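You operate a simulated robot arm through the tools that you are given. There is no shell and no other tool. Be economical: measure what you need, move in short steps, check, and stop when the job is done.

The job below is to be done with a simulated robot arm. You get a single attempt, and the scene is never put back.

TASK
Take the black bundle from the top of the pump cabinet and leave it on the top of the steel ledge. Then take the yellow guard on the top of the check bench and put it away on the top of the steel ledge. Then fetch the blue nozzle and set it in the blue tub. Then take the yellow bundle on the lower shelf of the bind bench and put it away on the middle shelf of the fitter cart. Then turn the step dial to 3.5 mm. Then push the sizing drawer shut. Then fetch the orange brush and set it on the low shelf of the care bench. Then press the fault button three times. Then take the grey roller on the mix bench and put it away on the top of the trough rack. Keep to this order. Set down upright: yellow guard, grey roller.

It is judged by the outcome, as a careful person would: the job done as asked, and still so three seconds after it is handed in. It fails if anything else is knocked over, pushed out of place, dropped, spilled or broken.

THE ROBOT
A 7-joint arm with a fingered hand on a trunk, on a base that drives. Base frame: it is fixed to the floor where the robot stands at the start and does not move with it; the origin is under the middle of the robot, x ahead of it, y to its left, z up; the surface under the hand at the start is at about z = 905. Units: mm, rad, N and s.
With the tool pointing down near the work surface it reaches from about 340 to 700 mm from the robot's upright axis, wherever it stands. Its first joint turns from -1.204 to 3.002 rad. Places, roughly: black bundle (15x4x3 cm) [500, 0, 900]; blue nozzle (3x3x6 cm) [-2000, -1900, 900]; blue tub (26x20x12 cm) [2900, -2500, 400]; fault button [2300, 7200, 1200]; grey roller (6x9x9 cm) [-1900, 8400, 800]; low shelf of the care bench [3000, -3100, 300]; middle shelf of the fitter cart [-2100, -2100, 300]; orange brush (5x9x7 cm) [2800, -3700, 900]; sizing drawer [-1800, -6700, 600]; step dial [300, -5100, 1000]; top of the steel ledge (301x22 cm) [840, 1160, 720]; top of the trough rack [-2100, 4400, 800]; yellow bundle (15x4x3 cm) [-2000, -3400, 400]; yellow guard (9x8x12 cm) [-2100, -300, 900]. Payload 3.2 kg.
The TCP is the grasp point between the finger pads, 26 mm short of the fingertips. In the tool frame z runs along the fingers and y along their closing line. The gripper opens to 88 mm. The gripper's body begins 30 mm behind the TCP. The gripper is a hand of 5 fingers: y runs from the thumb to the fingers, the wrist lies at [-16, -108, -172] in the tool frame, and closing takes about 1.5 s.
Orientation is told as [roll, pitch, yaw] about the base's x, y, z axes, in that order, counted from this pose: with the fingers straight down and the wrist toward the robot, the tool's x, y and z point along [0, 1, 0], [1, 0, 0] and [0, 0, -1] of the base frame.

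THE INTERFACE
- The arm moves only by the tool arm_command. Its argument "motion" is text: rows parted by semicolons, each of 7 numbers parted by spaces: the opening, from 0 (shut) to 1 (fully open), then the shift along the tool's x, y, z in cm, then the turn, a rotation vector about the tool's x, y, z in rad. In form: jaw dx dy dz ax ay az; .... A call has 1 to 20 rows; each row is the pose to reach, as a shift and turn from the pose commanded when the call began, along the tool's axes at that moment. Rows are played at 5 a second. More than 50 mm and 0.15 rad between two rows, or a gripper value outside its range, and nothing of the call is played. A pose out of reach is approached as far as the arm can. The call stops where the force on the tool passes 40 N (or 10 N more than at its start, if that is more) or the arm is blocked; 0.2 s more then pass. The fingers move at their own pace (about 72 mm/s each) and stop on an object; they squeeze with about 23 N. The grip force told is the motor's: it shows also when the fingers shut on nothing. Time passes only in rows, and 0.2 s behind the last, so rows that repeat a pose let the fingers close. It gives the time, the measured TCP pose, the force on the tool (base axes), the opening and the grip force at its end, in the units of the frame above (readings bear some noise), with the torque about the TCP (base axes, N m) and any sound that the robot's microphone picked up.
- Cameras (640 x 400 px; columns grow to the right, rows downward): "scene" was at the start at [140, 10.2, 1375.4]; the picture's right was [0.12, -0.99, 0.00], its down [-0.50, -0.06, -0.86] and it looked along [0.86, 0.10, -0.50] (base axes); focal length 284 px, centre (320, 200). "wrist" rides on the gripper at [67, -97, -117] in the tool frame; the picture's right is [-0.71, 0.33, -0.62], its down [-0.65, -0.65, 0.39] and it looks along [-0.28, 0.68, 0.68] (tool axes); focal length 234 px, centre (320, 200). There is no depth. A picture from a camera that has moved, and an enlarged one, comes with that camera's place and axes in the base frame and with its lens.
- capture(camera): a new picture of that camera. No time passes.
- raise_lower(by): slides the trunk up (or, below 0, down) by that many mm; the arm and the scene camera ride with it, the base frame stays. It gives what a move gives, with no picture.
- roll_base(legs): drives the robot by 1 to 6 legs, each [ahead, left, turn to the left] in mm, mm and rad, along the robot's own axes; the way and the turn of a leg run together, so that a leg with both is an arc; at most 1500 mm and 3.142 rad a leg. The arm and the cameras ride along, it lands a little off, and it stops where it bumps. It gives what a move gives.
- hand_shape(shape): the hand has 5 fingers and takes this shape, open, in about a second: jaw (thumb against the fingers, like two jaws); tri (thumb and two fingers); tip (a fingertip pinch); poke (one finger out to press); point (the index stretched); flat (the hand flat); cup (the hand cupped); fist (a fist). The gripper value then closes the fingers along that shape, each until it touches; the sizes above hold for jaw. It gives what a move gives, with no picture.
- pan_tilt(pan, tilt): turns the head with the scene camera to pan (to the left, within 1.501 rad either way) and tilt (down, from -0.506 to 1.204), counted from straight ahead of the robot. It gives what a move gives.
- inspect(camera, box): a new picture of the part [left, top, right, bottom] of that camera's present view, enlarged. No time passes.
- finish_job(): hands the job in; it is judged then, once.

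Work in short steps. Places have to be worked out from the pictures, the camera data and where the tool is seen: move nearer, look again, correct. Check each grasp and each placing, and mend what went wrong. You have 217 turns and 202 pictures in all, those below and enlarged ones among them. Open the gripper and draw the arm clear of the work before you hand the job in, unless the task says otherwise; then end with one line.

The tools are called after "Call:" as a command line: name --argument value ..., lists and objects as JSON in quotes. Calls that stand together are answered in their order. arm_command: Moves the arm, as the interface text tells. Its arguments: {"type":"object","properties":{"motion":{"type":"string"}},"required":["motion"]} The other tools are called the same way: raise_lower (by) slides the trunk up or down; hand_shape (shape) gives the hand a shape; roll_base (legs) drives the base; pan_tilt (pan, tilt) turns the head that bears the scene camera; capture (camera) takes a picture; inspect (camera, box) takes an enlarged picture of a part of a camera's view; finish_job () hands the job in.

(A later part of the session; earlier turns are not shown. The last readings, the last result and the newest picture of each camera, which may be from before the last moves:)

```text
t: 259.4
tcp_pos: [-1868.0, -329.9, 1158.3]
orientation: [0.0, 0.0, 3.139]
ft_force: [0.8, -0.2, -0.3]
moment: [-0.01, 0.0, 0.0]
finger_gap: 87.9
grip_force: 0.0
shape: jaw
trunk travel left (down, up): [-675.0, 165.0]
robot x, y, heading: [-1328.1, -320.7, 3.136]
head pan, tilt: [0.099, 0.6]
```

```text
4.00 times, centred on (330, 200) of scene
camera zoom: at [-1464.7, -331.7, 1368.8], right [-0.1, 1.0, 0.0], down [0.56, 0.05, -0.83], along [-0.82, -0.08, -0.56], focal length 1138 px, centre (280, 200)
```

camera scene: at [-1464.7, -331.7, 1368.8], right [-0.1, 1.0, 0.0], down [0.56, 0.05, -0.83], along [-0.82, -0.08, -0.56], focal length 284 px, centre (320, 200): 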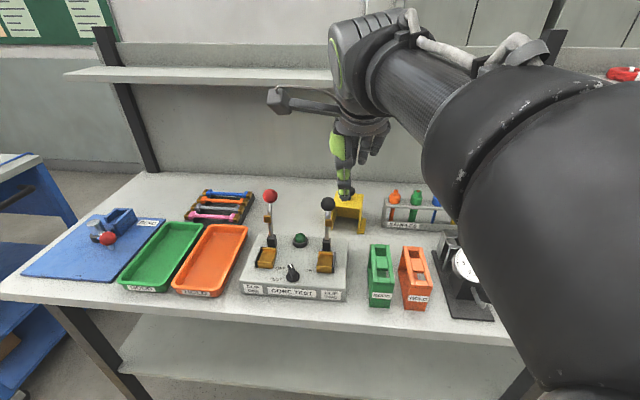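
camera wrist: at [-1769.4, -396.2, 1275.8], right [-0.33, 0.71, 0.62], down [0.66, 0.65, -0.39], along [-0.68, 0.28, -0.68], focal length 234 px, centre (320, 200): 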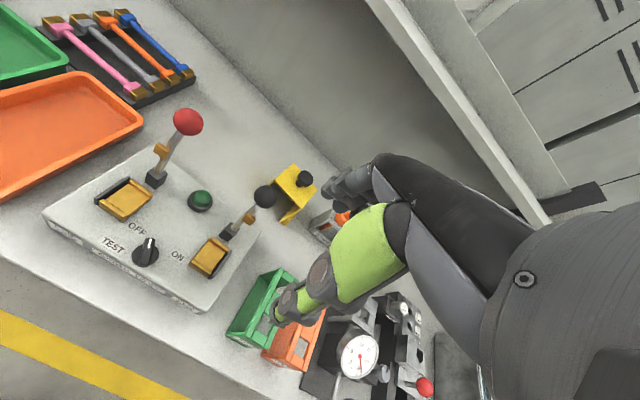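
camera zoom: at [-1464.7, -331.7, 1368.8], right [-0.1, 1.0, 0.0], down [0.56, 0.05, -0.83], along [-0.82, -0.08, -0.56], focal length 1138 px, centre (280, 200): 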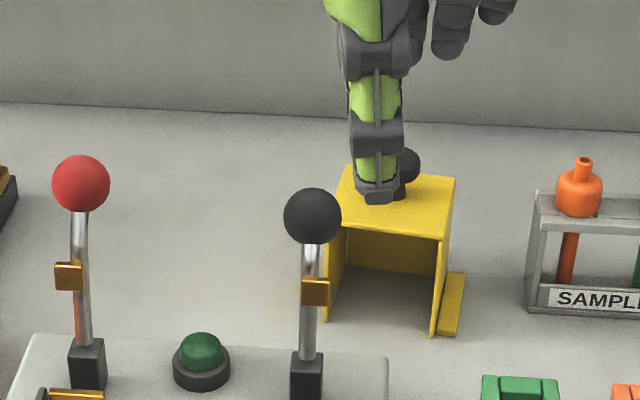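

Knob estimate about (-2070, -316, ~985–1000), shelf edge at about x=-2170. I drive 130 mm closer and move the open hand above the knob, staying high.

Call:
roll_base --legs '[[130, 0, 0]]'

Call:
capture --camera "wrist"

Call:
inspect --camera "scene" --box '[220, 130, 460, 280]'

```text
t: 260.6
tcp_pos: [-1994.0, -327.6, 1159.0]
orientation: [-0.001, 0.0, 3.137]
ft_force: [0.5, 0.5, -0.7]
moment: [0.01, -0.03, 0.05]
finger_gap: 87.7
grip_force: 0.0
shape: jaw
trunk travel left (down, up): [-675.0, 165.0]
robot x, y, heading: [-1450.5, -322.6, 3.137]
head pan, tilt: [0.099, 0.6]
```

```text
164 pictures are left
camera wrist: at [-1897.1, -394.1, 1275.8], right [-0.33, 0.71, 0.62], down [0.66, 0.65, -0.39], along [-0.68, 0.28, -0.68], focal length 234 px, centre (320, 200)
```

wrist: 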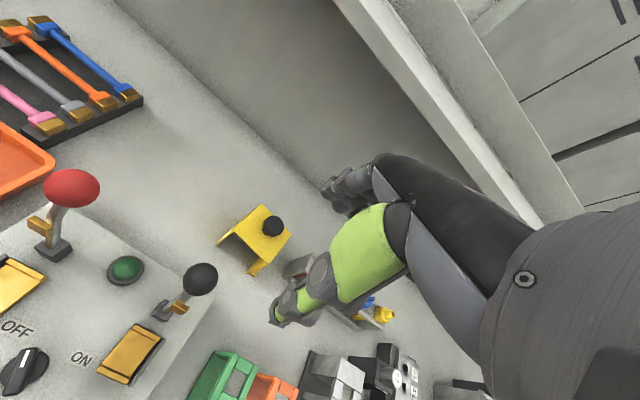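

```text
2.67 times, centred on (340, 205) of scene
camera zoom: at [-1592.2, -330.6, 1368.8], right [-0.09, 1.0, 0.0], down [0.56, 0.05, -0.82], along [-0.82, -0.08, -0.57], focal length 759 px, centre (267, 187)
```

zoom: 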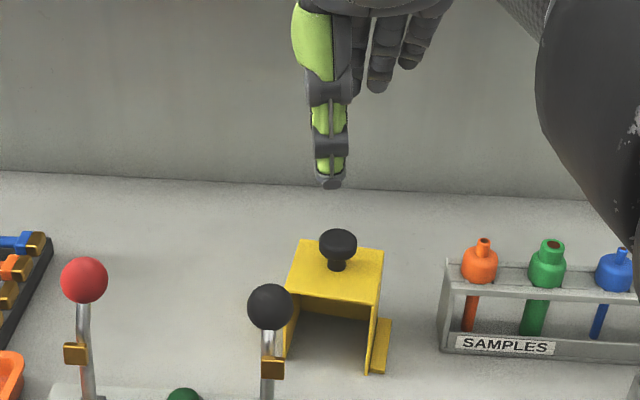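

Triangulating gives the knob at about (-2083, -320, ~978). I come down diagonally to ~60 mm above it and look.

Call:
arm_command --motion "1 -0.3 2 4.5 0 0 0; 1 -0.8 5 8.5 0 0 0; 1 -0.8 8.5 12 0 0 0; 1 -0.8 8.9 12.5 0 0 0; 1 -0.8 8.9 12.5 0 0 0"

Call:
capture --camera "wrist"

Call:
inspect --camera "scene" --box '[220, 130, 460, 280]'

```text
refused: row 2 steps farther than a row can; nothing moved
```

```text
162 pictures are left
camera wrist: at [-1897.1, -394.1, 1275.8], right [-0.33, 0.71, 0.62], down [0.66, 0.65, -0.39], along [-0.68, 0.28, -0.68], focal length 234 px, centre (320, 200)
```

wrist: 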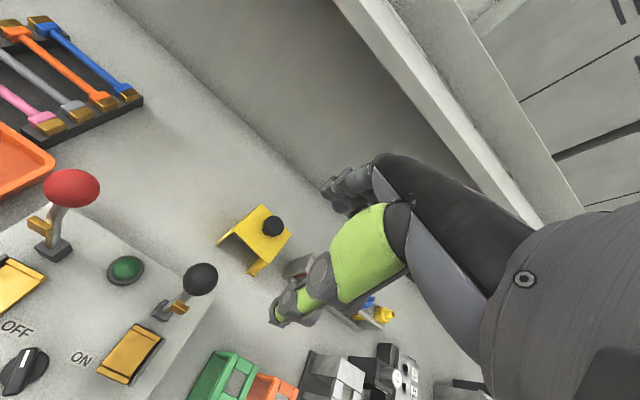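

```text
2.67 times, centred on (340, 205) of scene
camera zoom: at [-1592.2, -330.6, 1368.8], right [-0.09, 1.0, 0.0], down [0.56, 0.05, -0.82], along [-0.82, -0.08, -0.57], focal length 759 px, centre (267, 187)
```

zoom: 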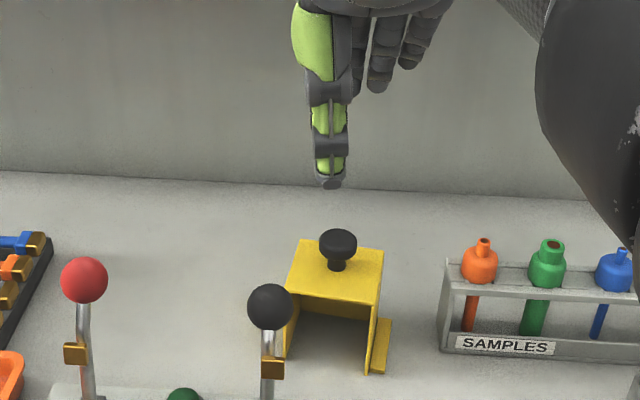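

Rows stepped a hair too far; I repeat with smaller steps.

Call:
arm_command --motion "1 -0.2 1.5 4 0 0 0; 1 -0.5 3 7.5 0 0 0; 1 -0.8 5.5 10.5 0 0 0; 1 -0.8 8 12.5 0 0 0; 1 -0.8 8.9 12.5 0 0 0; 1 -0.8 8.9 12.5 0 0 0"

Call:
capture --camera "wrist"

Call:
inspect --camera "scene" --box '[220, 130, 460, 280]'

```text
t: 262.0
tcp_pos: [-2082.6, -318.7, 1031.8]
orientation: [0.0, 0.001, 3.136]
ft_force: [0.5, 0.3, -0.3]
moment: [0.0, 0.0, 0.0]
finger_gap: 88.0
grip_force: 0.0
shape: jaw
trunk travel left (down, up): [-675.0, 165.0]
robot x, y, heading: [-1457.0, -318.3, 3.135]
head pan, tilt: [0.099, 0.6]
```

```text
160 pictures are left
camera wrist: at [-1986.9, -385.2, 1149.2], right [-0.33, 0.71, 0.62], down [0.66, 0.65, -0.39], along [-0.68, 0.28, -0.68], focal length 234 px, centre (320, 200)
```

wrist: 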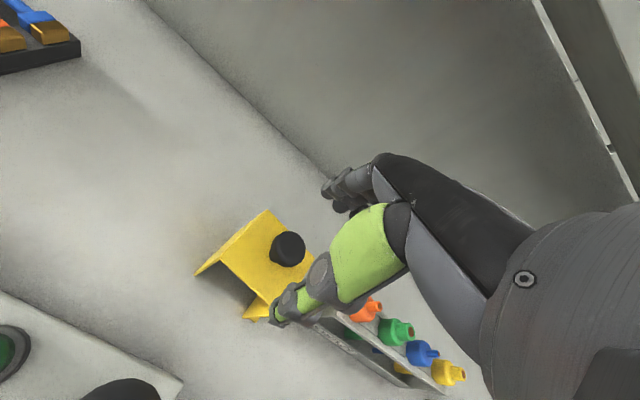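

```text
2.67 times, centred on (340, 205) of scene
camera zoom: at [-1592.1, -330.6, 1368.8], right [-0.09, 1.0, 0.0], down [0.56, 0.05, -0.82], along [-0.82, -0.08, -0.57], focal length 759 px, centre (267, 187)
```

zoom: 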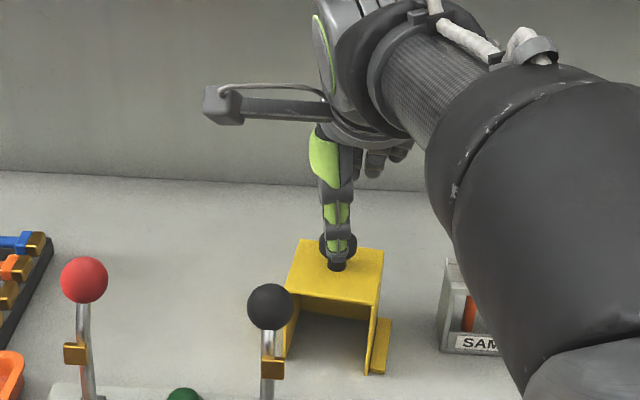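

The knob lies right under the TCP by ~52 mm. I descend 60 mm and close on it.

Call:
arm_command --motion "1 0 0 2.5 0 0 0; 1 0 0 4.5 0 0 0; 1 0 0 6 0 0 0; 1 0 0 6 0 0 0; 0 0 0 6 0 0 0; 0 0 0 6 0 0 0; 0 0 0 6 0 0 0; 0 0 0 6 0 0 0; 0 0 0 6 0 0 0; 0 0 0 6 0 0 0; 0 0 0 6 0 0 0; 0 0 0 6 0 0 0"

Call:
capture --camera "wrist"

Call:
inspect --camera "scene" --box '[220, 130, 460, 280]'

```text
t: 264.6
tcp_pos: [-2083.2, -318.2, 974.2]
orientation: [0.0, 0.001, 3.136]
ft_force: [-0.4, -0.6, -0.4]
moment: [-0.02, 0.04, -0.03]
finger_gap: 24.0
grip_force: 23.8
shape: jaw
trunk travel left (down, up): [-675.0, 165.0]
robot x, y, heading: [-1453.0, -319.3, 3.131]
head pan, tilt: [0.099, 0.6]
```

```text
158 pictures are left
camera wrist: at [-1986.4, -384.8, 1090.5], right [-0.33, 0.71, 0.62], down [0.66, 0.65, -0.39], along [-0.68, 0.28, -0.68], focal length 234 px, centre (320, 200)
```

wrist: 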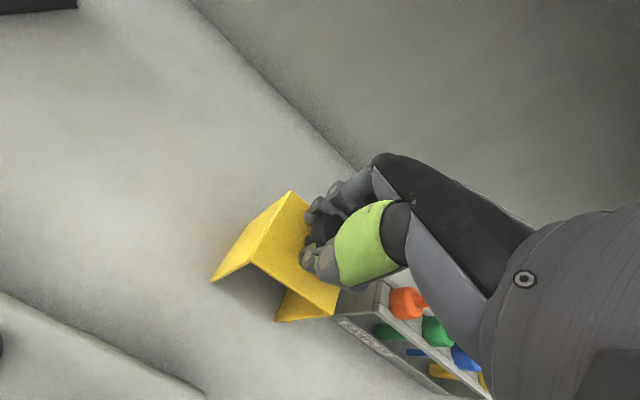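

```text
2.67 times, centred on (340, 205) of scene
camera zoom: at [-1592.2, -330.6, 1368.8], right [-0.09, 1.0, 0.0], down [0.56, 0.05, -0.82], along [-0.82, -0.08, -0.57], focal length 759 px, centre (267, 187)
```

zoom: 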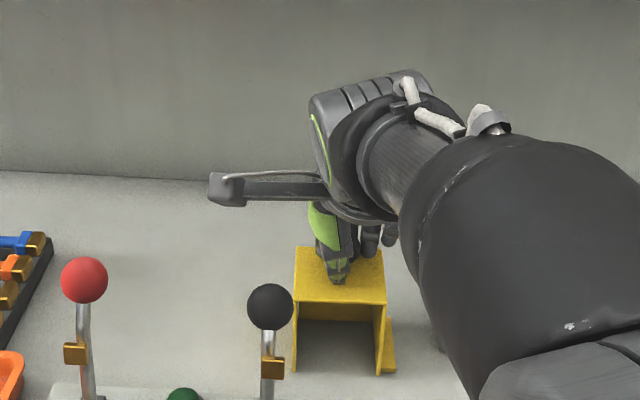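

Knob gripped (24 mm). Lift, shifting slightly away from the lever and back from the shelf, then check.

Call:
arm_command --motion "0 0 0 -2 0 0 0; 0 -1 0 -5 0 0 0; 0 -2 -0.5 -8 0 0 0; 0 -2 -2 -11.5 0 0 0; 0 -2 -3.5 -15 0 0 0; 0 -2 -4.5 -19 0 0 0; 0 -2 -4.5 -22 0 0 0; 0 -2 -4.5 -22 0 0 0"

Call:
capture --camera "wrist"

Call:
capture --camera "scene"

```text
t: 266.4
tcp_pos: [-2037.3, -297.4, 1196.1]
orientation: [0.001, 0.0, 3.138]
ft_force: [0.7, -0.9, -1.0]
moment: [0.0, -0.01, -0.05]
finger_gap: 23.7
grip_force: 23.2
shape: jaw
trunk travel left (down, up): [-675.0, 165.0]
robot x, y, heading: [-1454.2, -321.7, 3.133]
head pan, tilt: [0.099, 0.6]
```

```text
156 pictures are left
camera wrist: at [-1940.4, -364.3, 1311.9], right [-0.33, 0.71, 0.62], down [0.66, 0.65, -0.39], along [-0.68, 0.28, -0.68], focal length 234 px, centre (320, 200)
```

wrist: 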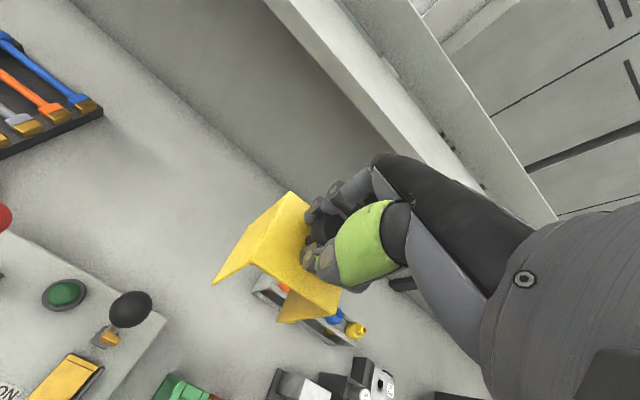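

```text
155 pictures are left
camera scene: at [-1592.0, -330.5, 1368.8], right [-0.09, 1.0, 0.0], down [0.56, 0.05, -0.83], along [-0.82, -0.08, -0.56], focal length 284 px, centre (320, 200)
```

scene: 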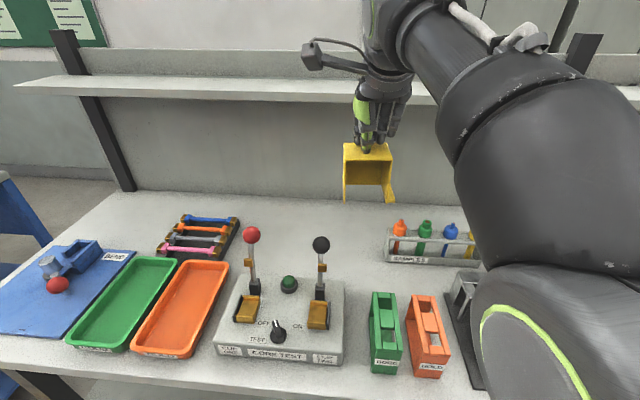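

The guard hangs level and upright. I retreat and drive around again to the ledge's far side.

Call:
roll_base --legs '[[-850, 0, 0], [0, 0, 1.575], [1500, 0, 0], [1500, 0, 0], [1500, 0, 0]]'

```text
t: 295.9
tcp_pos: [-776.4, -5416.2, 1193.8]
orientation: [0.0, 0.001, -1.581]
ft_force: [-0.2, -0.3, -0.3]
moment: [-0.01, 0.01, 0.05]
finger_gap: 23.2
grip_force: 23.6
shape: jaw
trunk travel left (down, up): [-675.0, 165.0]
robot x, y, heading: [-750.0, -4830.0, -1.584]
head pan, tilt: [0.099, 0.6]
```

On track. Next: south, turn east, sidestep, and cross.

Call:
roll_base --legs '[[1450, 0, 0], [1000, 0, 0], [0, 0, 1.584], [0, -680, 0], [1350, 0, 0], [1350, 0, 0]]'

```text
t: 327.7
tcp_pos: [2564.5, -7836.6, 1193.3]
orientation: [0.0, 0.0, 0.056]
ft_force: [-0.2, -0.7, -1.5]
moment: [0.02, 0.0, 0.02]
finger_gap: 23.1
grip_force: 23.1
shape: jaw
trunk travel left (down, up): [-675.0, 165.0]
robot x, y, heading: [1980.2, -7847.3, 0.052]
head pan, tilt: [0.099, 0.6]
```

Turn north and drive up the east aisle.

Call:
roll_base --legs '[[0, 0, 1.53], [1500, 0, 0], [1500, 0, 0], [1500, 0, 0], [1500, 0, 0]]'

Call:
capture --camera "wrist"

```text
t: 359.6
tcp_pos: [1992.6, -1336.1, 1193.1]
orientation: [0.001, 0.0, 1.596]
ft_force: [-0.5, -0.1, -1.4]
moment: [-0.01, 0.02, 0.0]
finger_gap: 23.3
grip_force: 23.1
shape: jaw
trunk travel left (down, up): [-675.0, 165.0]
robot x, y, heading: [1984.4, -1920.9, 1.595]
head pan, tilt: [0.099, 0.6]
```

```text
154 pictures are left
camera wrist: at [1928.5, -1434.7, 1311.5], right [0.7, 0.35, 0.62], down [0.66, -0.64, -0.39], along [0.26, 0.69, -0.68], focal length 234 px, centre (320, 200)
```

wrist: 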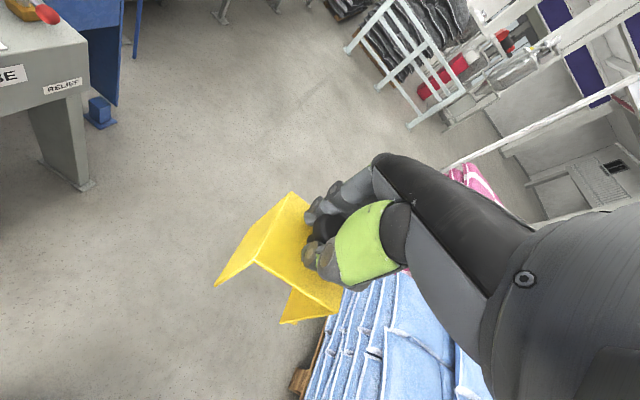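

Still held. Drive to y≈345, turn to face the ledge.

Call:
roll_base --legs '[[1130, 0, 0], [1130, 0, 0], [0, 0, 1.547], [200, 0, 0]]'

Call:
pan_tilt --pan 0.25 --tilt 0.55

Call:
capture --camera "scene"

```text
t: 375.8
tcp_pos: [1147.5, 358.9, 1194.9]
orientation: [-0.002, 0.001, -3.13]
ft_force: [0.2, -0.3, -0.5]
moment: [0.0, -0.03, -0.02]
finger_gap: 22.8
grip_force: 22.6
shape: jaw
trunk travel left (down, up): [-675.0, 165.0]
robot x, y, heading: [1731.9, 341.2, -3.136]
head pan, tilt: [0.099, 0.6]
```

```text
t: 376.5
tcp_pos: [1147.9, 357.7, 1195.3]
orientation: [0.001, 0.0, -3.128]
ft_force: [0.6, 0.7, -2.8]
moment: [-0.03, -0.01, 0.01]
finger_gap: 23.3
grip_force: 22.9
shape: jaw
trunk travel left (down, up): [-675.0, 165.0]
robot x, y, heading: [1730.3, 343.3, -3.132]
head pan, tilt: [0.25, 0.55]
```

```text
153 pictures are left
camera scene: at [1595.1, 319.8, 1373.3], right [-0.26, 0.97, 0.0], down [0.51, 0.13, -0.85], along [-0.82, -0.22, -0.52], focal length 284 px, centre (320, 200)
```

scene: 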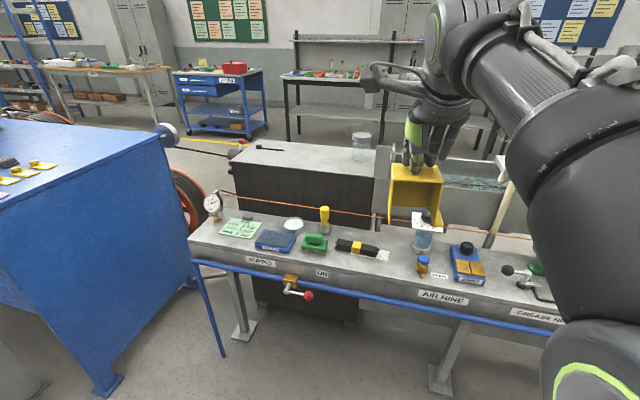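

The slot between the bundle's end (y≈323) and the gauge jar (y≈430) fits the guard at about (868, 374). I move in and lower the trunk part-way.

Call:
roll_base --legs '[[280, -16, -0.01]]'

Call:
raise_lower --by -240

Call:
capture --camera "scene"

Call:
capture --camera "wrist"

```text
t: 378.4
tcp_pos: [868.1, 376.8, 1193.5]
orientation: [0.0, -0.002, -3.135]
ft_force: [-0.5, 0.5, -1.0]
moment: [-0.04, -0.03, 0.02]
finger_gap: 23.1
grip_force: 23.2
shape: jaw
trunk travel left (down, up): [-675.0, 165.0]
robot x, y, heading: [1451.1, 353.7, -3.136]
head pan, tilt: [0.25, 0.55]
```

```text
t: 380.9
tcp_pos: [869.5, 375.5, 955.0]
orientation: [0.001, -0.001, -3.137]
ft_force: [-0.5, 0.0, -1.2]
moment: [-0.04, -0.01, 0.0]
finger_gap: 23.1
grip_force: 22.6
shape: jaw
trunk travel left (down, up): [-435.0, 405.0]
robot x, y, heading: [1454.9, 362.0, -3.14]
head pan, tilt: [0.25, 0.55]
```

```text
152 pictures are left
camera scene: at [1315.3, 335.0, 1133.3], right [-0.25, 0.97, 0.0], down [0.51, 0.13, -0.85], along [-0.83, -0.21, -0.52], focal length 284 px, centre (320, 200)
```

scene: 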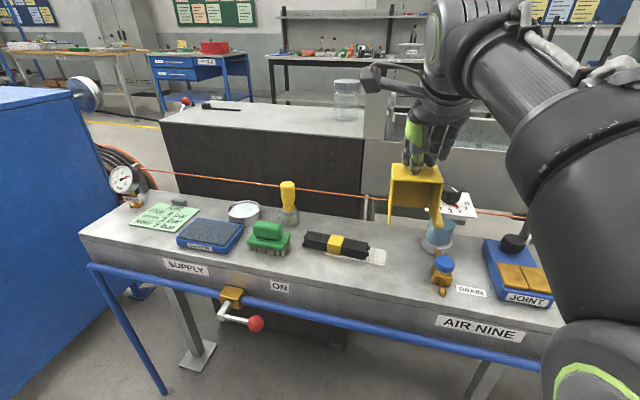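

```text
151 pictures are left
camera wrist: at [966.5, 310.8, 1071.8], right [-0.33, 0.71, 0.62], down [0.65, 0.65, -0.39], along [-0.68, 0.28, -0.68], focal length 234 px, centre (320, 200)
```

wrist: 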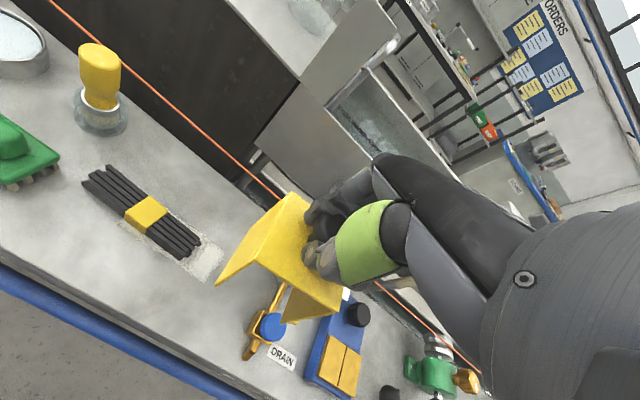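

Guard spans about y −35…+55 around the knob, so I aim for y=367 and descend to just above contact.

Call:
arm_command --motion "0 0.8 0 3 0 0 0; 0 0.8 0 6 0 0 0; 0 0.8 0 9 0 0 0; 0 0.8 0 11 0 0 0; 0 0.8 0 11 0 0 0"

Call:
capture --camera "scene"

Call:
capture --camera "wrist"

```text
t: 382.1
tcp_pos: [869.6, 368.7, 843.2]
orientation: [-0.002, 0.001, -3.137]
ft_force: [0.0, -0.1, -2.0]
moment: [-0.01, -0.06, -0.01]
finger_gap: 23.2
grip_force: 23.1
shape: jaw
trunk travel left (down, up): [-435.0, 405.0]
robot x, y, heading: [1450.8, 363.7, -3.138]
head pan, tilt: [0.25, 0.55]
```

```text
150 pictures are left
camera scene: at [1315.3, 335.0, 1133.3], right [-0.25, 0.97, 0.0], down [0.51, 0.13, -0.85], along [-0.83, -0.21, -0.52], focal length 284 px, centre (320, 200)
```

scene: 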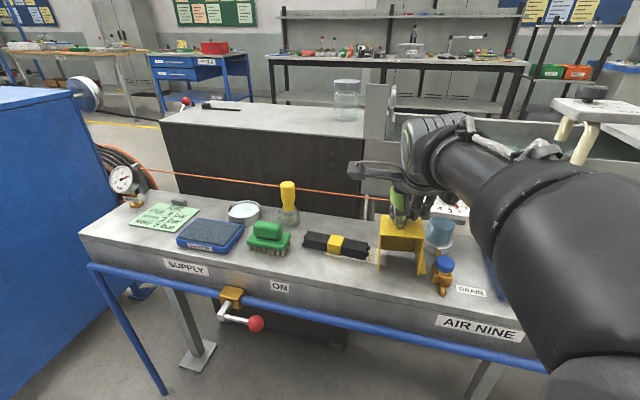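

```text
149 pictures are left
camera wrist: at [966.3, 303.0, 961.1], right [-0.33, 0.71, 0.62], down [0.65, 0.65, -0.39], along [-0.68, 0.28, -0.68], focal length 234 px, centre (320, 200)
```

wrist: 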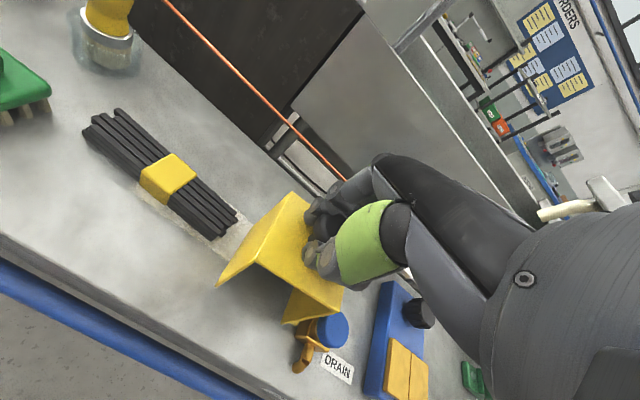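

It fits between bundle and valve. Lower in small steps until contact.

Call:
arm_command --motion "0 0 0 0.3 0 0 0; 0 0 0 0.6 0 0 0; 0 0 0 0.8 0 0 0; 0 0 0 0.8 0 0 0"

Call:
inspect --camera "scene" --box '[320, 170, 480, 300]'

```text
t: 383.1
tcp_pos: [869.2, 367.9, 836.6]
orientation: [0.0, 0.0, -3.135]
ft_force: [-0.3, 0.1, -1.1]
moment: [0.01, 0.0, 0.01]
finger_gap: 23.2
grip_force: 23.1
shape: jaw
trunk travel left (down, up): [-435.0, 405.0]
robot x, y, heading: [1449.6, 361.1, -3.136]
head pan, tilt: [0.25, 0.55]
```

```text
3.08 times, centred on (400, 235) of scene
camera zoom: at [1315.3, 335.0, 1133.3], right [-0.25, 0.97, 0.0], down [0.51, 0.13, -0.85], along [-0.83, -0.21, -0.52], focal length 876 px, centre (74, 92)
```

zoom: 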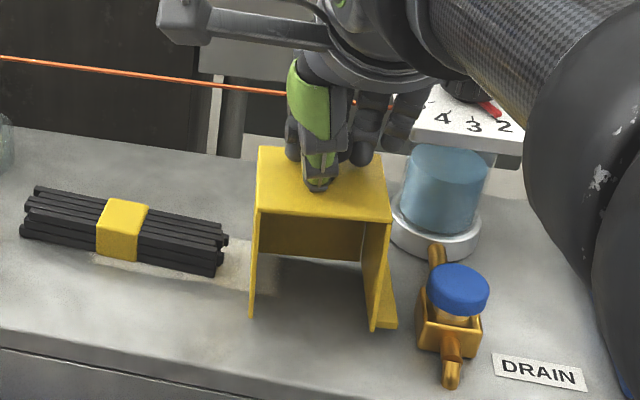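

No contact yet; a few more millimetres.

Call:
arm_command --motion "0 0 0 0.2 0 0 0; 0 0 0 0.4 0 0 0; 0 0 0 0.4 0 0 0"

Call:
arm_command --motion "0 0 0 0.2 0 0 0; 0 0 0 0.4 0 0 0; 0 0 0 0.4 0 0 0"

Call:
inspect --camera "scene" --box '[320, 170, 480, 300]'

```text
t: 383.9
tcp_pos: [867.7, 368.5, 834.5]
orientation: [0.0, -0.002, -3.139]
ft_force: [0.8, 0.9, 3.6]
moment: [-0.04, 0.07, -0.02]
finger_gap: 23.3
grip_force: 22.7
shape: jaw
trunk travel left (down, up): [-435.0, 405.0]
robot x, y, heading: [1453.7, 360.2, -3.139]
head pan, tilt: [0.25, 0.55]
```

```text
t: 384.7
tcp_pos: [869.7, 368.9, 831.5]
orientation: [0.002, -0.007, -3.135]
ft_force: [0.7, 1.5, 13.1]
moment: [-0.05, 0.33, -0.02]
finger_gap: 23.7
grip_force: 22.7
shape: jaw
trunk travel left (down, up): [-435.0, 405.0]
robot x, y, heading: [1448.8, 359.1, -3.139]
head pan, tilt: [0.25, 0.55]
```

```text
3.08 times, centred on (400, 235) of scene
camera zoom: at [1318.0, 335.3, 1133.8], right [-0.25, 0.97, 0.0], down [0.5, 0.13, -0.85], along [-0.83, -0.21, -0.52], focal length 876 px, centre (74, 92)
```

zoom: 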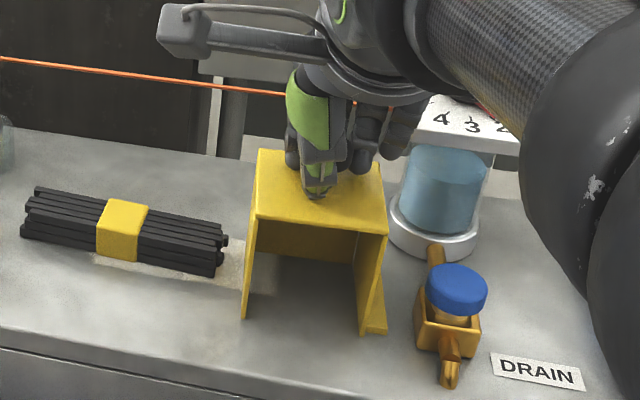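

Contact confirmed (13 N). I relax 2 mm, open only part-way to stay clear of the dial plate, and rise straight up.

Call:
arm_command --motion "0 0 0 -0.3 0 0 0; 0 0 0 -0.3 0 0 0; 0.6 0 0 -0.3 0 0 0; 0.6 0 0 -0.3 0 0 0; 0.6 0 0 -0.3 0 0 0; 0.6 0 0 -0.3 0 0 0; 0.6 0 0 -2 0 0 0; 0.6 0 0 -5 0 0 0; 0.6 0 0 -9 0 0 0; 0.6 0 0 -13 0 0 0; 0.6 0 0 -17 0 0 0; 0.6 0 0 -17 0 0 0"

Call:
inspect --camera "scene" --box '[280, 150, 480, 300]'

```text
t: 387.3
tcp_pos: [872.5, 371.1, 996.1]
orientation: [-0.001, 0.0, -3.138]
ft_force: [0.2, 0.1, 0.0]
moment: [0.02, -0.04, 0.02]
finger_gap: 52.7
grip_force: 0.1
shape: jaw
out of reach, approached as far as the arm can: row 11, 12
trunk travel left (down, up): [-435.0, 405.0]
robot x, y, heading: [1451.4, 359.6, -3.132]
head pan, tilt: [0.25, 0.55]
```

```text
2.67 times, centred on (380, 225) of scene
camera zoom: at [1315.0, 335.0, 1133.2], right [-0.25, 0.97, 0.0], down [0.51, 0.13, -0.85], along [-0.83, -0.21, -0.52], focal length 759 px, centre (160, 133)
```

zoom: 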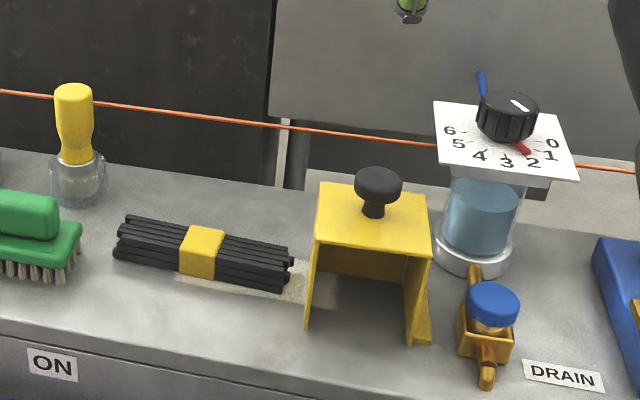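

The guard stands upright on the ledge. Now back around to the west side for the blue nozzle.

Call:
raise_lower --by 210

Call:
roll_base --legs '[[-530, 0, 0], [0, 0, 1.565], [1500, 0, 0], [1500, 0, 0], [1500, 0, 0]]'

```text
t: 389.6
tcp_pos: [872.2, 369.5, 1205.9]
orientation: [0.0, -0.001, -3.138]
ft_force: [-0.4, 0.8, 0.4]
moment: [0.0, 0.0, -0.02]
finger_gap: 52.7
grip_force: 0.0
shape: jaw
trunk travel left (down, up): [-645.0, 195.0]
robot x, y, heading: [1451.0, 361.4, -3.14]
head pan, tilt: [0.25, 0.55]
```

```text
t: 417.7
tcp_pos: [2007.8, -4753.6, 1204.5]
orientation: [-0.001, 0.0, -1.576]
ft_force: [-0.2, -0.7, 0.2]
moment: [0.0, 0.02, -0.03]
finger_gap: 52.9
grip_force: 0.1
shape: jaw
trunk travel left (down, up): [-645.0, 195.0]
robot x, y, heading: [2027.2, -4172.2, -1.577]
head pan, tilt: [0.25, 0.55]
```

Continue south and cross west.

Call:
roll_base --legs '[[1500, 0, 0], [1500, 0, 0], [800, 0, 0], [0, 0, -1.565], [1300, 0, 0], [1350, 0, 0]]'

```text
t: 452.6
tcp_pos: [-1264.4, -8029.8, 1206.3]
orientation: [0.001, -0.003, -3.133]
ft_force: [0.5, 0.6, 0.3]
moment: [-0.03, 0.0, -0.02]
finger_gap: 52.7
grip_force: 0.0
shape: jaw
trunk travel left (down, up): [-645.0, 195.0]
robot x, y, heading: [-686.9, -8043.8, -3.136]
head pan, tilt: [0.25, 0.55]
```

Turn north, drive to about y=-2000, look left at the bench and cart.

Call:
roll_base --legs '[[0, 0, -1.585], [1500, 0, 0], [1500, 0, 0], [1500, 0, 0], [1500, 0, 0]]'

Call:
pan_tilt --pan 1.45 --tilt 0.4

Call:
capture --camera "scene"

```text
t: 485.1
tcp_pos: [-657.9, -1428.1, 1206.5]
orientation: [0.002, -0.001, 1.594]
ft_force: [-1.0, 0.0, 0.7]
moment: [0.01, -0.01, -0.01]
finger_gap: 52.7
grip_force: 0.0
shape: jaw
trunk travel left (down, up): [-645.0, 195.0]
robot x, y, heading: [-660.0, -2009.8, 1.595]
head pan, tilt: [0.25, 0.55]
```

```text
t: 486.5
tcp_pos: [-658.9, -1427.4, 1205.0]
orientation: [0.002, -0.002, 1.596]
ft_force: [0.7, 0.2, -0.5]
moment: [-0.05, -0.01, 0.0]
finger_gap: 52.5
grip_force: 0.0
shape: jaw
trunk travel left (down, up): [-645.0, 195.0]
robot x, y, heading: [-656.8, -2009.3, 1.598]
head pan, tilt: [1.45, 0.4]
```

```text
145 pictures are left
camera scene: at [-751.7, -1950.5, 1357.0], right [0.1, 1.0, 0.0], down [0.39, -0.04, -0.92], along [-0.92, 0.09, -0.39], focal length 284 px, centre (320, 200)
```

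scene: 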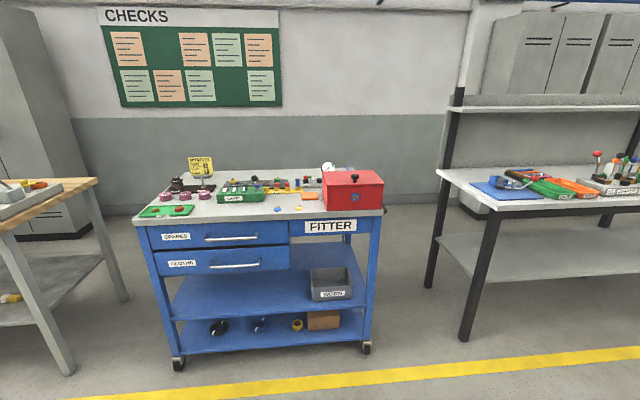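

The fitter cart is ahead. I zoom into its top to find the blue nozzle.

Call:
inspect --camera "scene" --box '[130, 150, 290, 250]'

Call:
inspect --camera "scene" --box '[240, 150, 400, 250]'

```text
4.00 times, centred on (210, 200) of scene
camera zoom: at [-751.7, -1950.5, 1357.0], right [0.1, 1.0, 0.0], down [0.39, -0.04, -0.92], along [-0.92, 0.09, -0.39], focal length 1138 px, centre (760, 200)
```

zoom: 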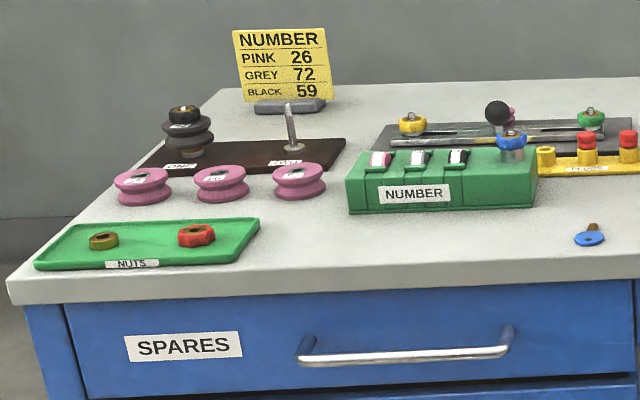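

```text
4.00 times, centred on (320, 200) of scene
camera zoom: at [-751.7, -1950.5, 1357.0], right [0.1, 1.0, 0.0], down [0.39, -0.04, -0.92], along [-0.92, 0.09, -0.39], focal length 1138 px, centre (320, 200)
```

zoom: 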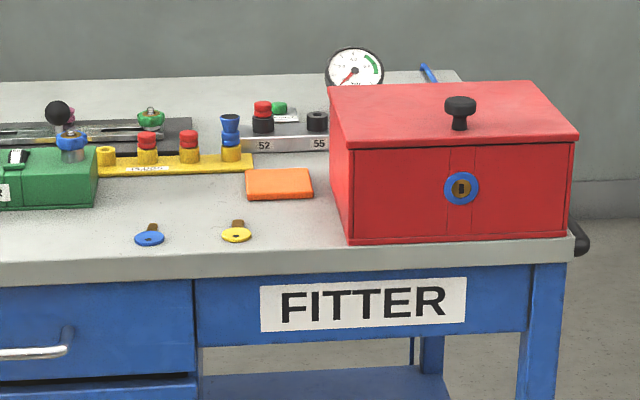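

The blue nozzle sits on the fourth post of the yellow rail, about [-1950, -1930]. I turn and approach part-way.

Call:
roll_base --legs '[[0, 0, 1.544], [640, -65, 0]]'

Call:
pan_tilt --pan 0.1 --tilt 0.65

Call:
capture --camera "scene"

Call:
capture --camera "wrist"

```text
t: 493.9
tcp_pos: [-1869.6, -1946.8, 1205.7]
orientation: [0.0, -0.001, -3.127]
ft_force: [0.4, 0.7, 1.1]
moment: [0.0, 0.02, 0.0]
finger_gap: 52.7
grip_force: 0.1
shape: jaw
trunk travel left (down, up): [-645.0, 195.0]
robot x, y, heading: [-1288.6, -1951.2, -3.129]
head pan, tilt: [1.45, 0.4]
```

```text
t: 495.4
tcp_pos: [-1868.8, -1948.3, 1206.3]
orientation: [0.0, -0.003, -3.128]
ft_force: [0.3, -0.2, -0.2]
moment: [0.03, 0.03, 0.0]
finger_gap: 52.8
grip_force: 0.0
shape: jaw
trunk travel left (down, up): [-645.0, 195.0]
robot x, y, heading: [-1290.0, -1957.3, -3.128]
head pan, tilt: [0.099, 0.649]
```

```text
142 pictures are left
camera scene: at [-1425.9, -1964.3, 1334.5], right [-0.11, 0.99, 0.0], down [0.6, 0.07, -0.8], along [-0.79, -0.09, -0.6], focal length 284 px, centre (320, 200)
```

scene: 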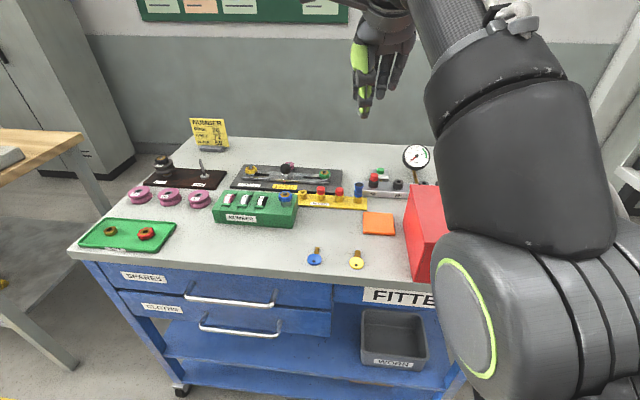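

```text
141 pictures are left
camera wrist: at [-1771.1, -2012.1, 1323.2], right [-0.34, 0.7, 0.62], down [0.64, 0.66, -0.39], along [-0.68, 0.27, -0.68], focal length 234 px, centre (320, 200)
```

wrist: 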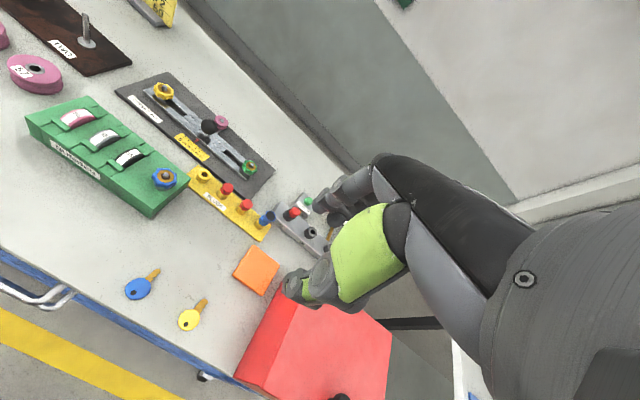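

Nozzle estimate: (-2027, -1937, ~925). I drive 160 mm ahead so the hand is right above, and look again.

Call:
roll_base --legs '[[160, 0, 0]]'

Call:
arm_command --motion "0.8 0 0 4 0 0 0; 0.8 0 0 8 0 0 0; 0.8 0 0 12 0 0 0; 0.8 0 0 12 0 0 0"

Call:
capture --camera "wrist"

Call:
inspect --camera "scene" --box '[260, 100, 460, 250]'

```text
t: 496.8
tcp_pos: [-2028.5, -1950.4, 1205.1]
orientation: [0.001, -0.002, -3.127]
ft_force: [0.2, 0.0, -0.5]
moment: [-0.02, 0.0, -0.01]
finger_gap: 52.7
grip_force: 0.0
shape: jaw
trunk travel left (down, up): [-645.0, 195.0]
robot x, y, heading: [-1448.9, -1958.5, -3.122]
head pan, tilt: [0.099, 0.649]
```

```text
t: 497.8
tcp_pos: [-2028.5, -1951.7, 1085.8]
orientation: [-0.001, -0.002, -3.127]
ft_force: [0.3, 0.4, 0.2]
moment: [0.0, 0.02, 0.01]
finger_gap: 70.0
grip_force: 0.0
shape: jaw
trunk travel left (down, up): [-645.0, 195.0]
robot x, y, heading: [-1446.3, -1956.5, -3.124]
head pan, tilt: [0.099, 0.649]
```

```text
140 pictures are left
camera wrist: at [-1930.2, -2016.7, 1203.4], right [-0.34, 0.7, 0.62], down [0.64, 0.66, -0.39], along [-0.69, 0.27, -0.68], focal length 234 px, centre (320, 200)
```

wrist: 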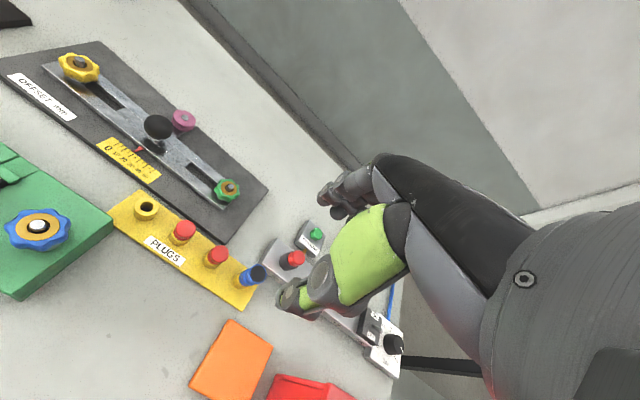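

```text
2.67 times, centred on (360, 175) of scene
camera zoom: at [-1585.1, -1966.8, 1334.5], right [-0.11, 0.99, 0.0], down [0.6, 0.07, -0.8], along [-0.79, -0.09, -0.6], focal length 759 px, centre (213, 267)
```

zoom: 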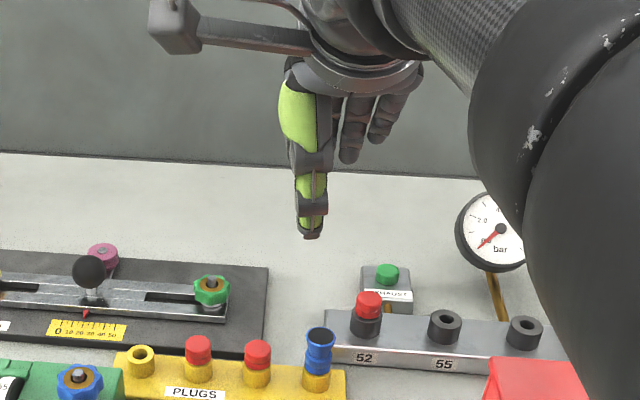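

Nozzle about (-2047, -1932), body mid ~900; neighbouring plugs are close, so a narrower hand shape may be better. I try the "tip" shape up here and look at it.

Call:
hand_shape --shape "tip"

Call:
capture --camera "wrist"

Call:
inspect --camera "scene" --box '[260, 100, 460, 250]'

```text
t: 498.7
tcp_pos: [-2028.4, -1952.3, 1086.8]
orientation: [0.0, -0.002, -3.127]
ft_force: [-1.1, 0.3, -0.6]
moment: [0.03, -0.03, -0.02]
finger_gap: 87.6
grip_force: 0.0
shape: tip
trunk travel left (down, up): [-645.0, 195.0]
robot x, y, heading: [-1450.7, -1958.2, -3.121]
head pan, tilt: [0.099, 0.649]
```

```text
138 pictures are left
camera wrist: at [-1930.3, -2016.7, 1203.6], right [-0.34, 0.7, 0.62], down [0.64, 0.66, -0.39], along [-0.69, 0.27, -0.68], focal length 234 px, centre (320, 200)
```

wrist: 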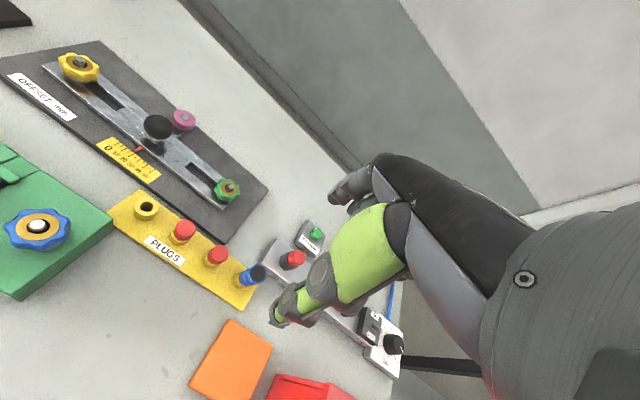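

```text
2.67 times, centred on (360, 175) of scene
camera zoom: at [-1585.2, -1966.8, 1334.5], right [-0.11, 0.99, 0.0], down [0.6, 0.07, -0.8], along [-0.79, -0.09, -0.6], focal length 759 px, centre (213, 267)
```

zoom: 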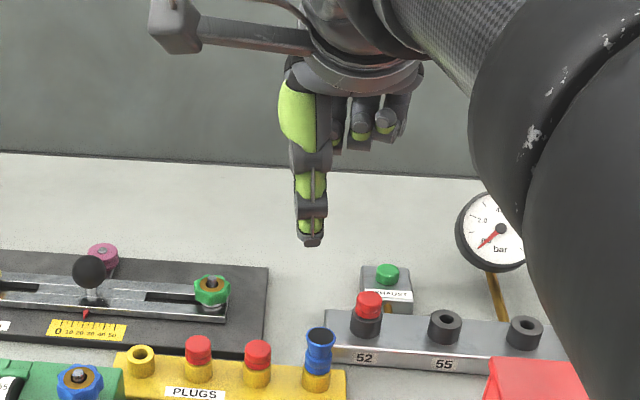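

The other fingers fold away, leaving thumb and index. I move above the nozzle to z≈975 and check.

Call:
arm_command --motion "1 -1 1 3.5 0 0 0; 1 -2 1.9 7 0 0 0; 1 -2 1.9 10.5 0 0 0; 1 -2 1.9 10.5 0 0 0"

Call:
capture --camera "wrist"

Call:
inspect --camera "scene" --box '[260, 100, 460, 250]'

```text
t: 499.7
tcp_pos: [-2047.2, -1931.3, 981.6]
orientation: [-0.001, -0.002, -3.124]
ft_force: [0.3, 1.0, 0.0]
moment: [-0.01, -0.03, 0.02]
finger_gap: 87.9
grip_force: 0.3
shape: tip
trunk travel left (down, up): [-645.0, 195.0]
robot x, y, heading: [-1450.9, -1958.3, -3.119]
head pan, tilt: [0.099, 0.649]
```

```text
136 pictures are left
camera wrist: at [-1949.6, -1996.3, 1099.5], right [-0.34, 0.7, 0.62], down [0.64, 0.66, -0.39], along [-0.69, 0.27, -0.68], focal length 234 px, centre (320, 200)
```

wrist: 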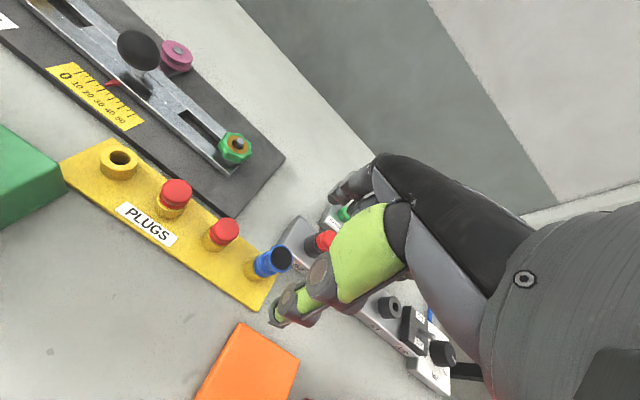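

```text
2.67 times, centred on (360, 175) of scene
camera zoom: at [-1584.9, -1966.7, 1334.5], right [-0.11, 0.99, 0.0], down [0.6, 0.07, -0.8], along [-0.79, -0.09, -0.6], focal length 759 px, centre (213, 267)
```

zoom: 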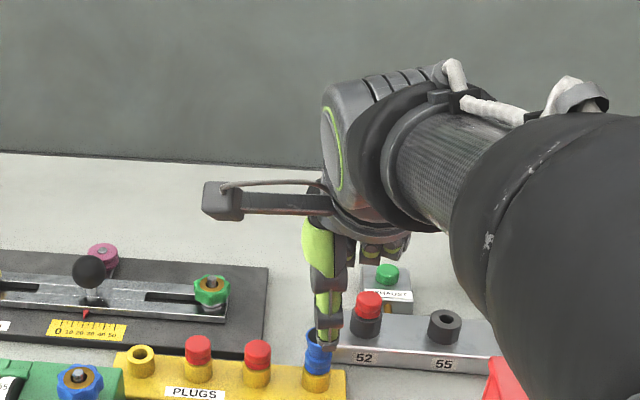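

Nozzle rim at about (-2044, -1933, 927), in line. Descend 63 mm and pinch.

Call:
arm_command --motion "1 0 -0.2 3 0 0 0; 1 0 -0.2 5 0 0 0; 1 0 -0.2 6.3 0 0 0; 1 0 -0.2 6.3 0 0 0; 0 0 -0.2 6.3 0 0 0; 0 0 -0.2 6.3 0 0 0; 0 0 -0.2 6.3 0 0 0; 0 0 -0.2 6.3 0 0 0; 0 0 -0.2 6.3 0 0 0; 0 0 -0.2 6.3 0 0 0; 0 0 -0.2 6.3 0 0 0; 0 0 -0.2 6.3 0 0 0"

Call:
capture --camera "wrist"

Call:
inspect --camera "scene" --box '[260, 100, 460, 250]'

```text
t: 502.3
tcp_pos: [-2047.4, -1930.4, 917.0]
orientation: [-0.001, -0.003, -3.126]
ft_force: [2.0, -0.1, -1.3]
moment: [0.02, -0.04, 0.0]
finger_gap: 13.9
grip_force: 23.0
shape: tip
trunk travel left (down, up): [-645.0, 195.0]
robot x, y, heading: [-1447.3, -1955.1, -3.126]
head pan, tilt: [0.099, 0.649]
```

```text
134 pictures are left
camera wrist: at [-1948.7, -1994.6, 1035.3], right [-0.34, 0.7, 0.62], down [0.64, 0.66, -0.39], along [-0.69, 0.27, -0.68], focal length 234 px, centre (320, 200)
```

wrist: 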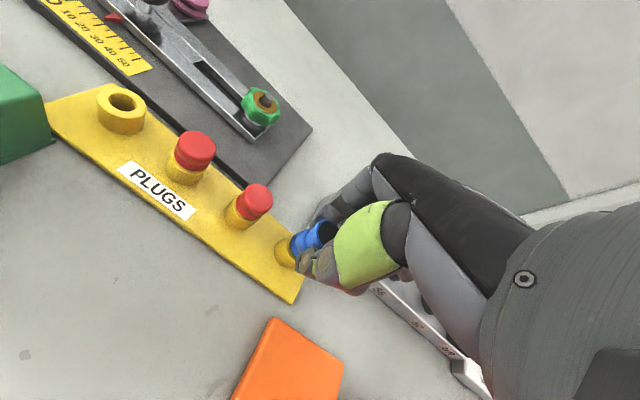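

```text
2.67 times, centred on (360, 175) of scene
camera zoom: at [-1585.0, -1966.8, 1334.5], right [-0.11, 0.99, 0.0], down [0.6, 0.07, -0.8], along [-0.79, -0.09, -0.6], focal length 759 px, centre (213, 267)
```

zoom: 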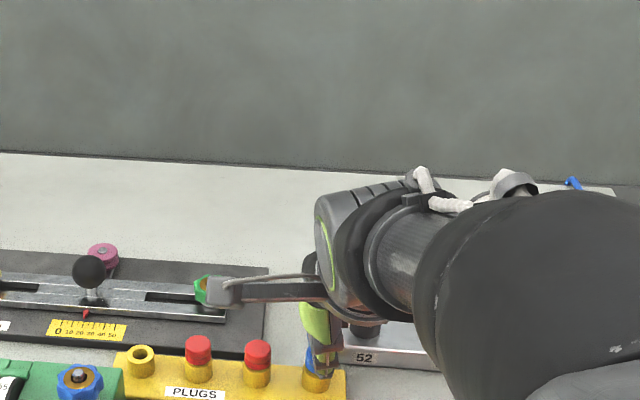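

Pinched at the waist (13.9 mm). Lift straight up and check.

Call:
arm_command --motion "0 0 0 -1 0 0 0; 0 0 0 -2.5 0 0 0; 0 0 0 -4.5 0 0 0; 0 0 0 -8 0 0 0; 0 0 0 -12 0 0 0; 0 0 0 -16 0 0 0; 0 0 0 -20 0 0 0; 0 0 0 -20 0 0 0"

Call:
capture --camera "wrist"

Call:
inspect --camera "scene" --box '[260, 100, 460, 250]'

```text
t: 504.1
tcp_pos: [-2045.6, -1930.3, 1120.0]
orientation: [0.001, -0.001, -3.125]
ft_force: [0.0, -0.6, -0.7]
moment: [-0.02, 0.03, -0.03]
finger_gap: 14.1
grip_force: 22.8
shape: tip
trunk travel left (down, up): [-645.0, 195.0]
robot x, y, heading: [-1450.4, -1952.8, -3.129]
head pan, tilt: [0.099, 0.649]
```

```text
132 pictures are left
camera wrist: at [-1947.4, -1994.7, 1236.8], right [-0.34, 0.7, 0.62], down [0.64, 0.66, -0.39], along [-0.69, 0.27, -0.68], focal length 234 px, centre (320, 200)
```

wrist: 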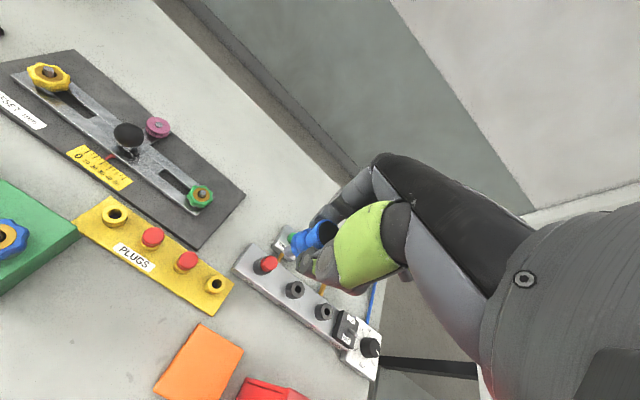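

```text
2.67 times, centred on (360, 175) of scene
camera zoom: at [-1585.4, -1966.8, 1334.5], right [-0.11, 0.99, 0.0], down [0.6, 0.07, -0.8], along [-0.79, -0.09, -0.6], focal length 759 px, centre (213, 267)
```

zoom: 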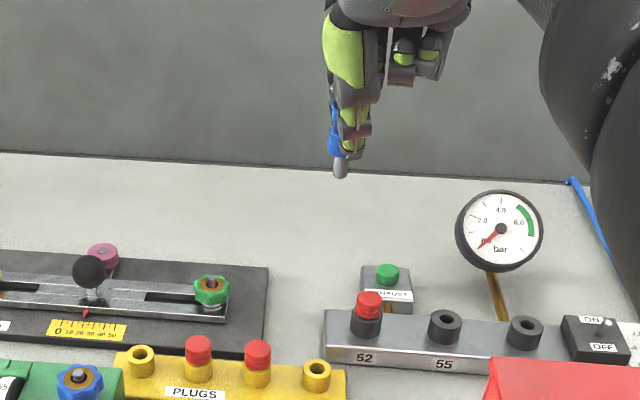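

Nozzle out and held. I back away and drive around to the blue tub on the east side.

Call:
roll_base --legs '[[-750, 0, 0], [0, 0, 1.555], [1500, 0, 0], [1500, 0, 0]]'

```text
t: 525.9
tcp_pos: [-828.9, -5538.1, 1119.5]
orientation: [0.0, -0.002, -1.586]
ft_force: [-0.5, 0.0, 0.4]
moment: [0.0, 0.02, -0.01]
finger_gap: 13.7
grip_force: 23.7
shape: tip
trunk travel left (down, up): [-645.0, 195.0]
robot x, y, heading: [-784.9, -4943.9, -1.585]
head pan, tilt: [0.099, 0.649]
```

Call:
roll_base --legs '[[1450, 0, 0], [900, 0, 0], [0, 0, 1.575], [0, -680, 0], [1400, 0, 0], [1350, 0, 0]]'

```text
t: 557.6
tcp_pos: [2524.2, -7896.5, 1118.9]
orientation: [0.0, -0.002, 0.054]
ft_force: [0.7, 0.1, 0.2]
moment: [-0.02, 0.0, -0.02]
finger_gap: 13.8
grip_force: 23.3
shape: tip
trunk travel left (down, up): [-645.0, 195.0]
robot x, y, heading: [1926.2, -7894.3, 0.048]
head pan, tilt: [0.099, 0.649]
```

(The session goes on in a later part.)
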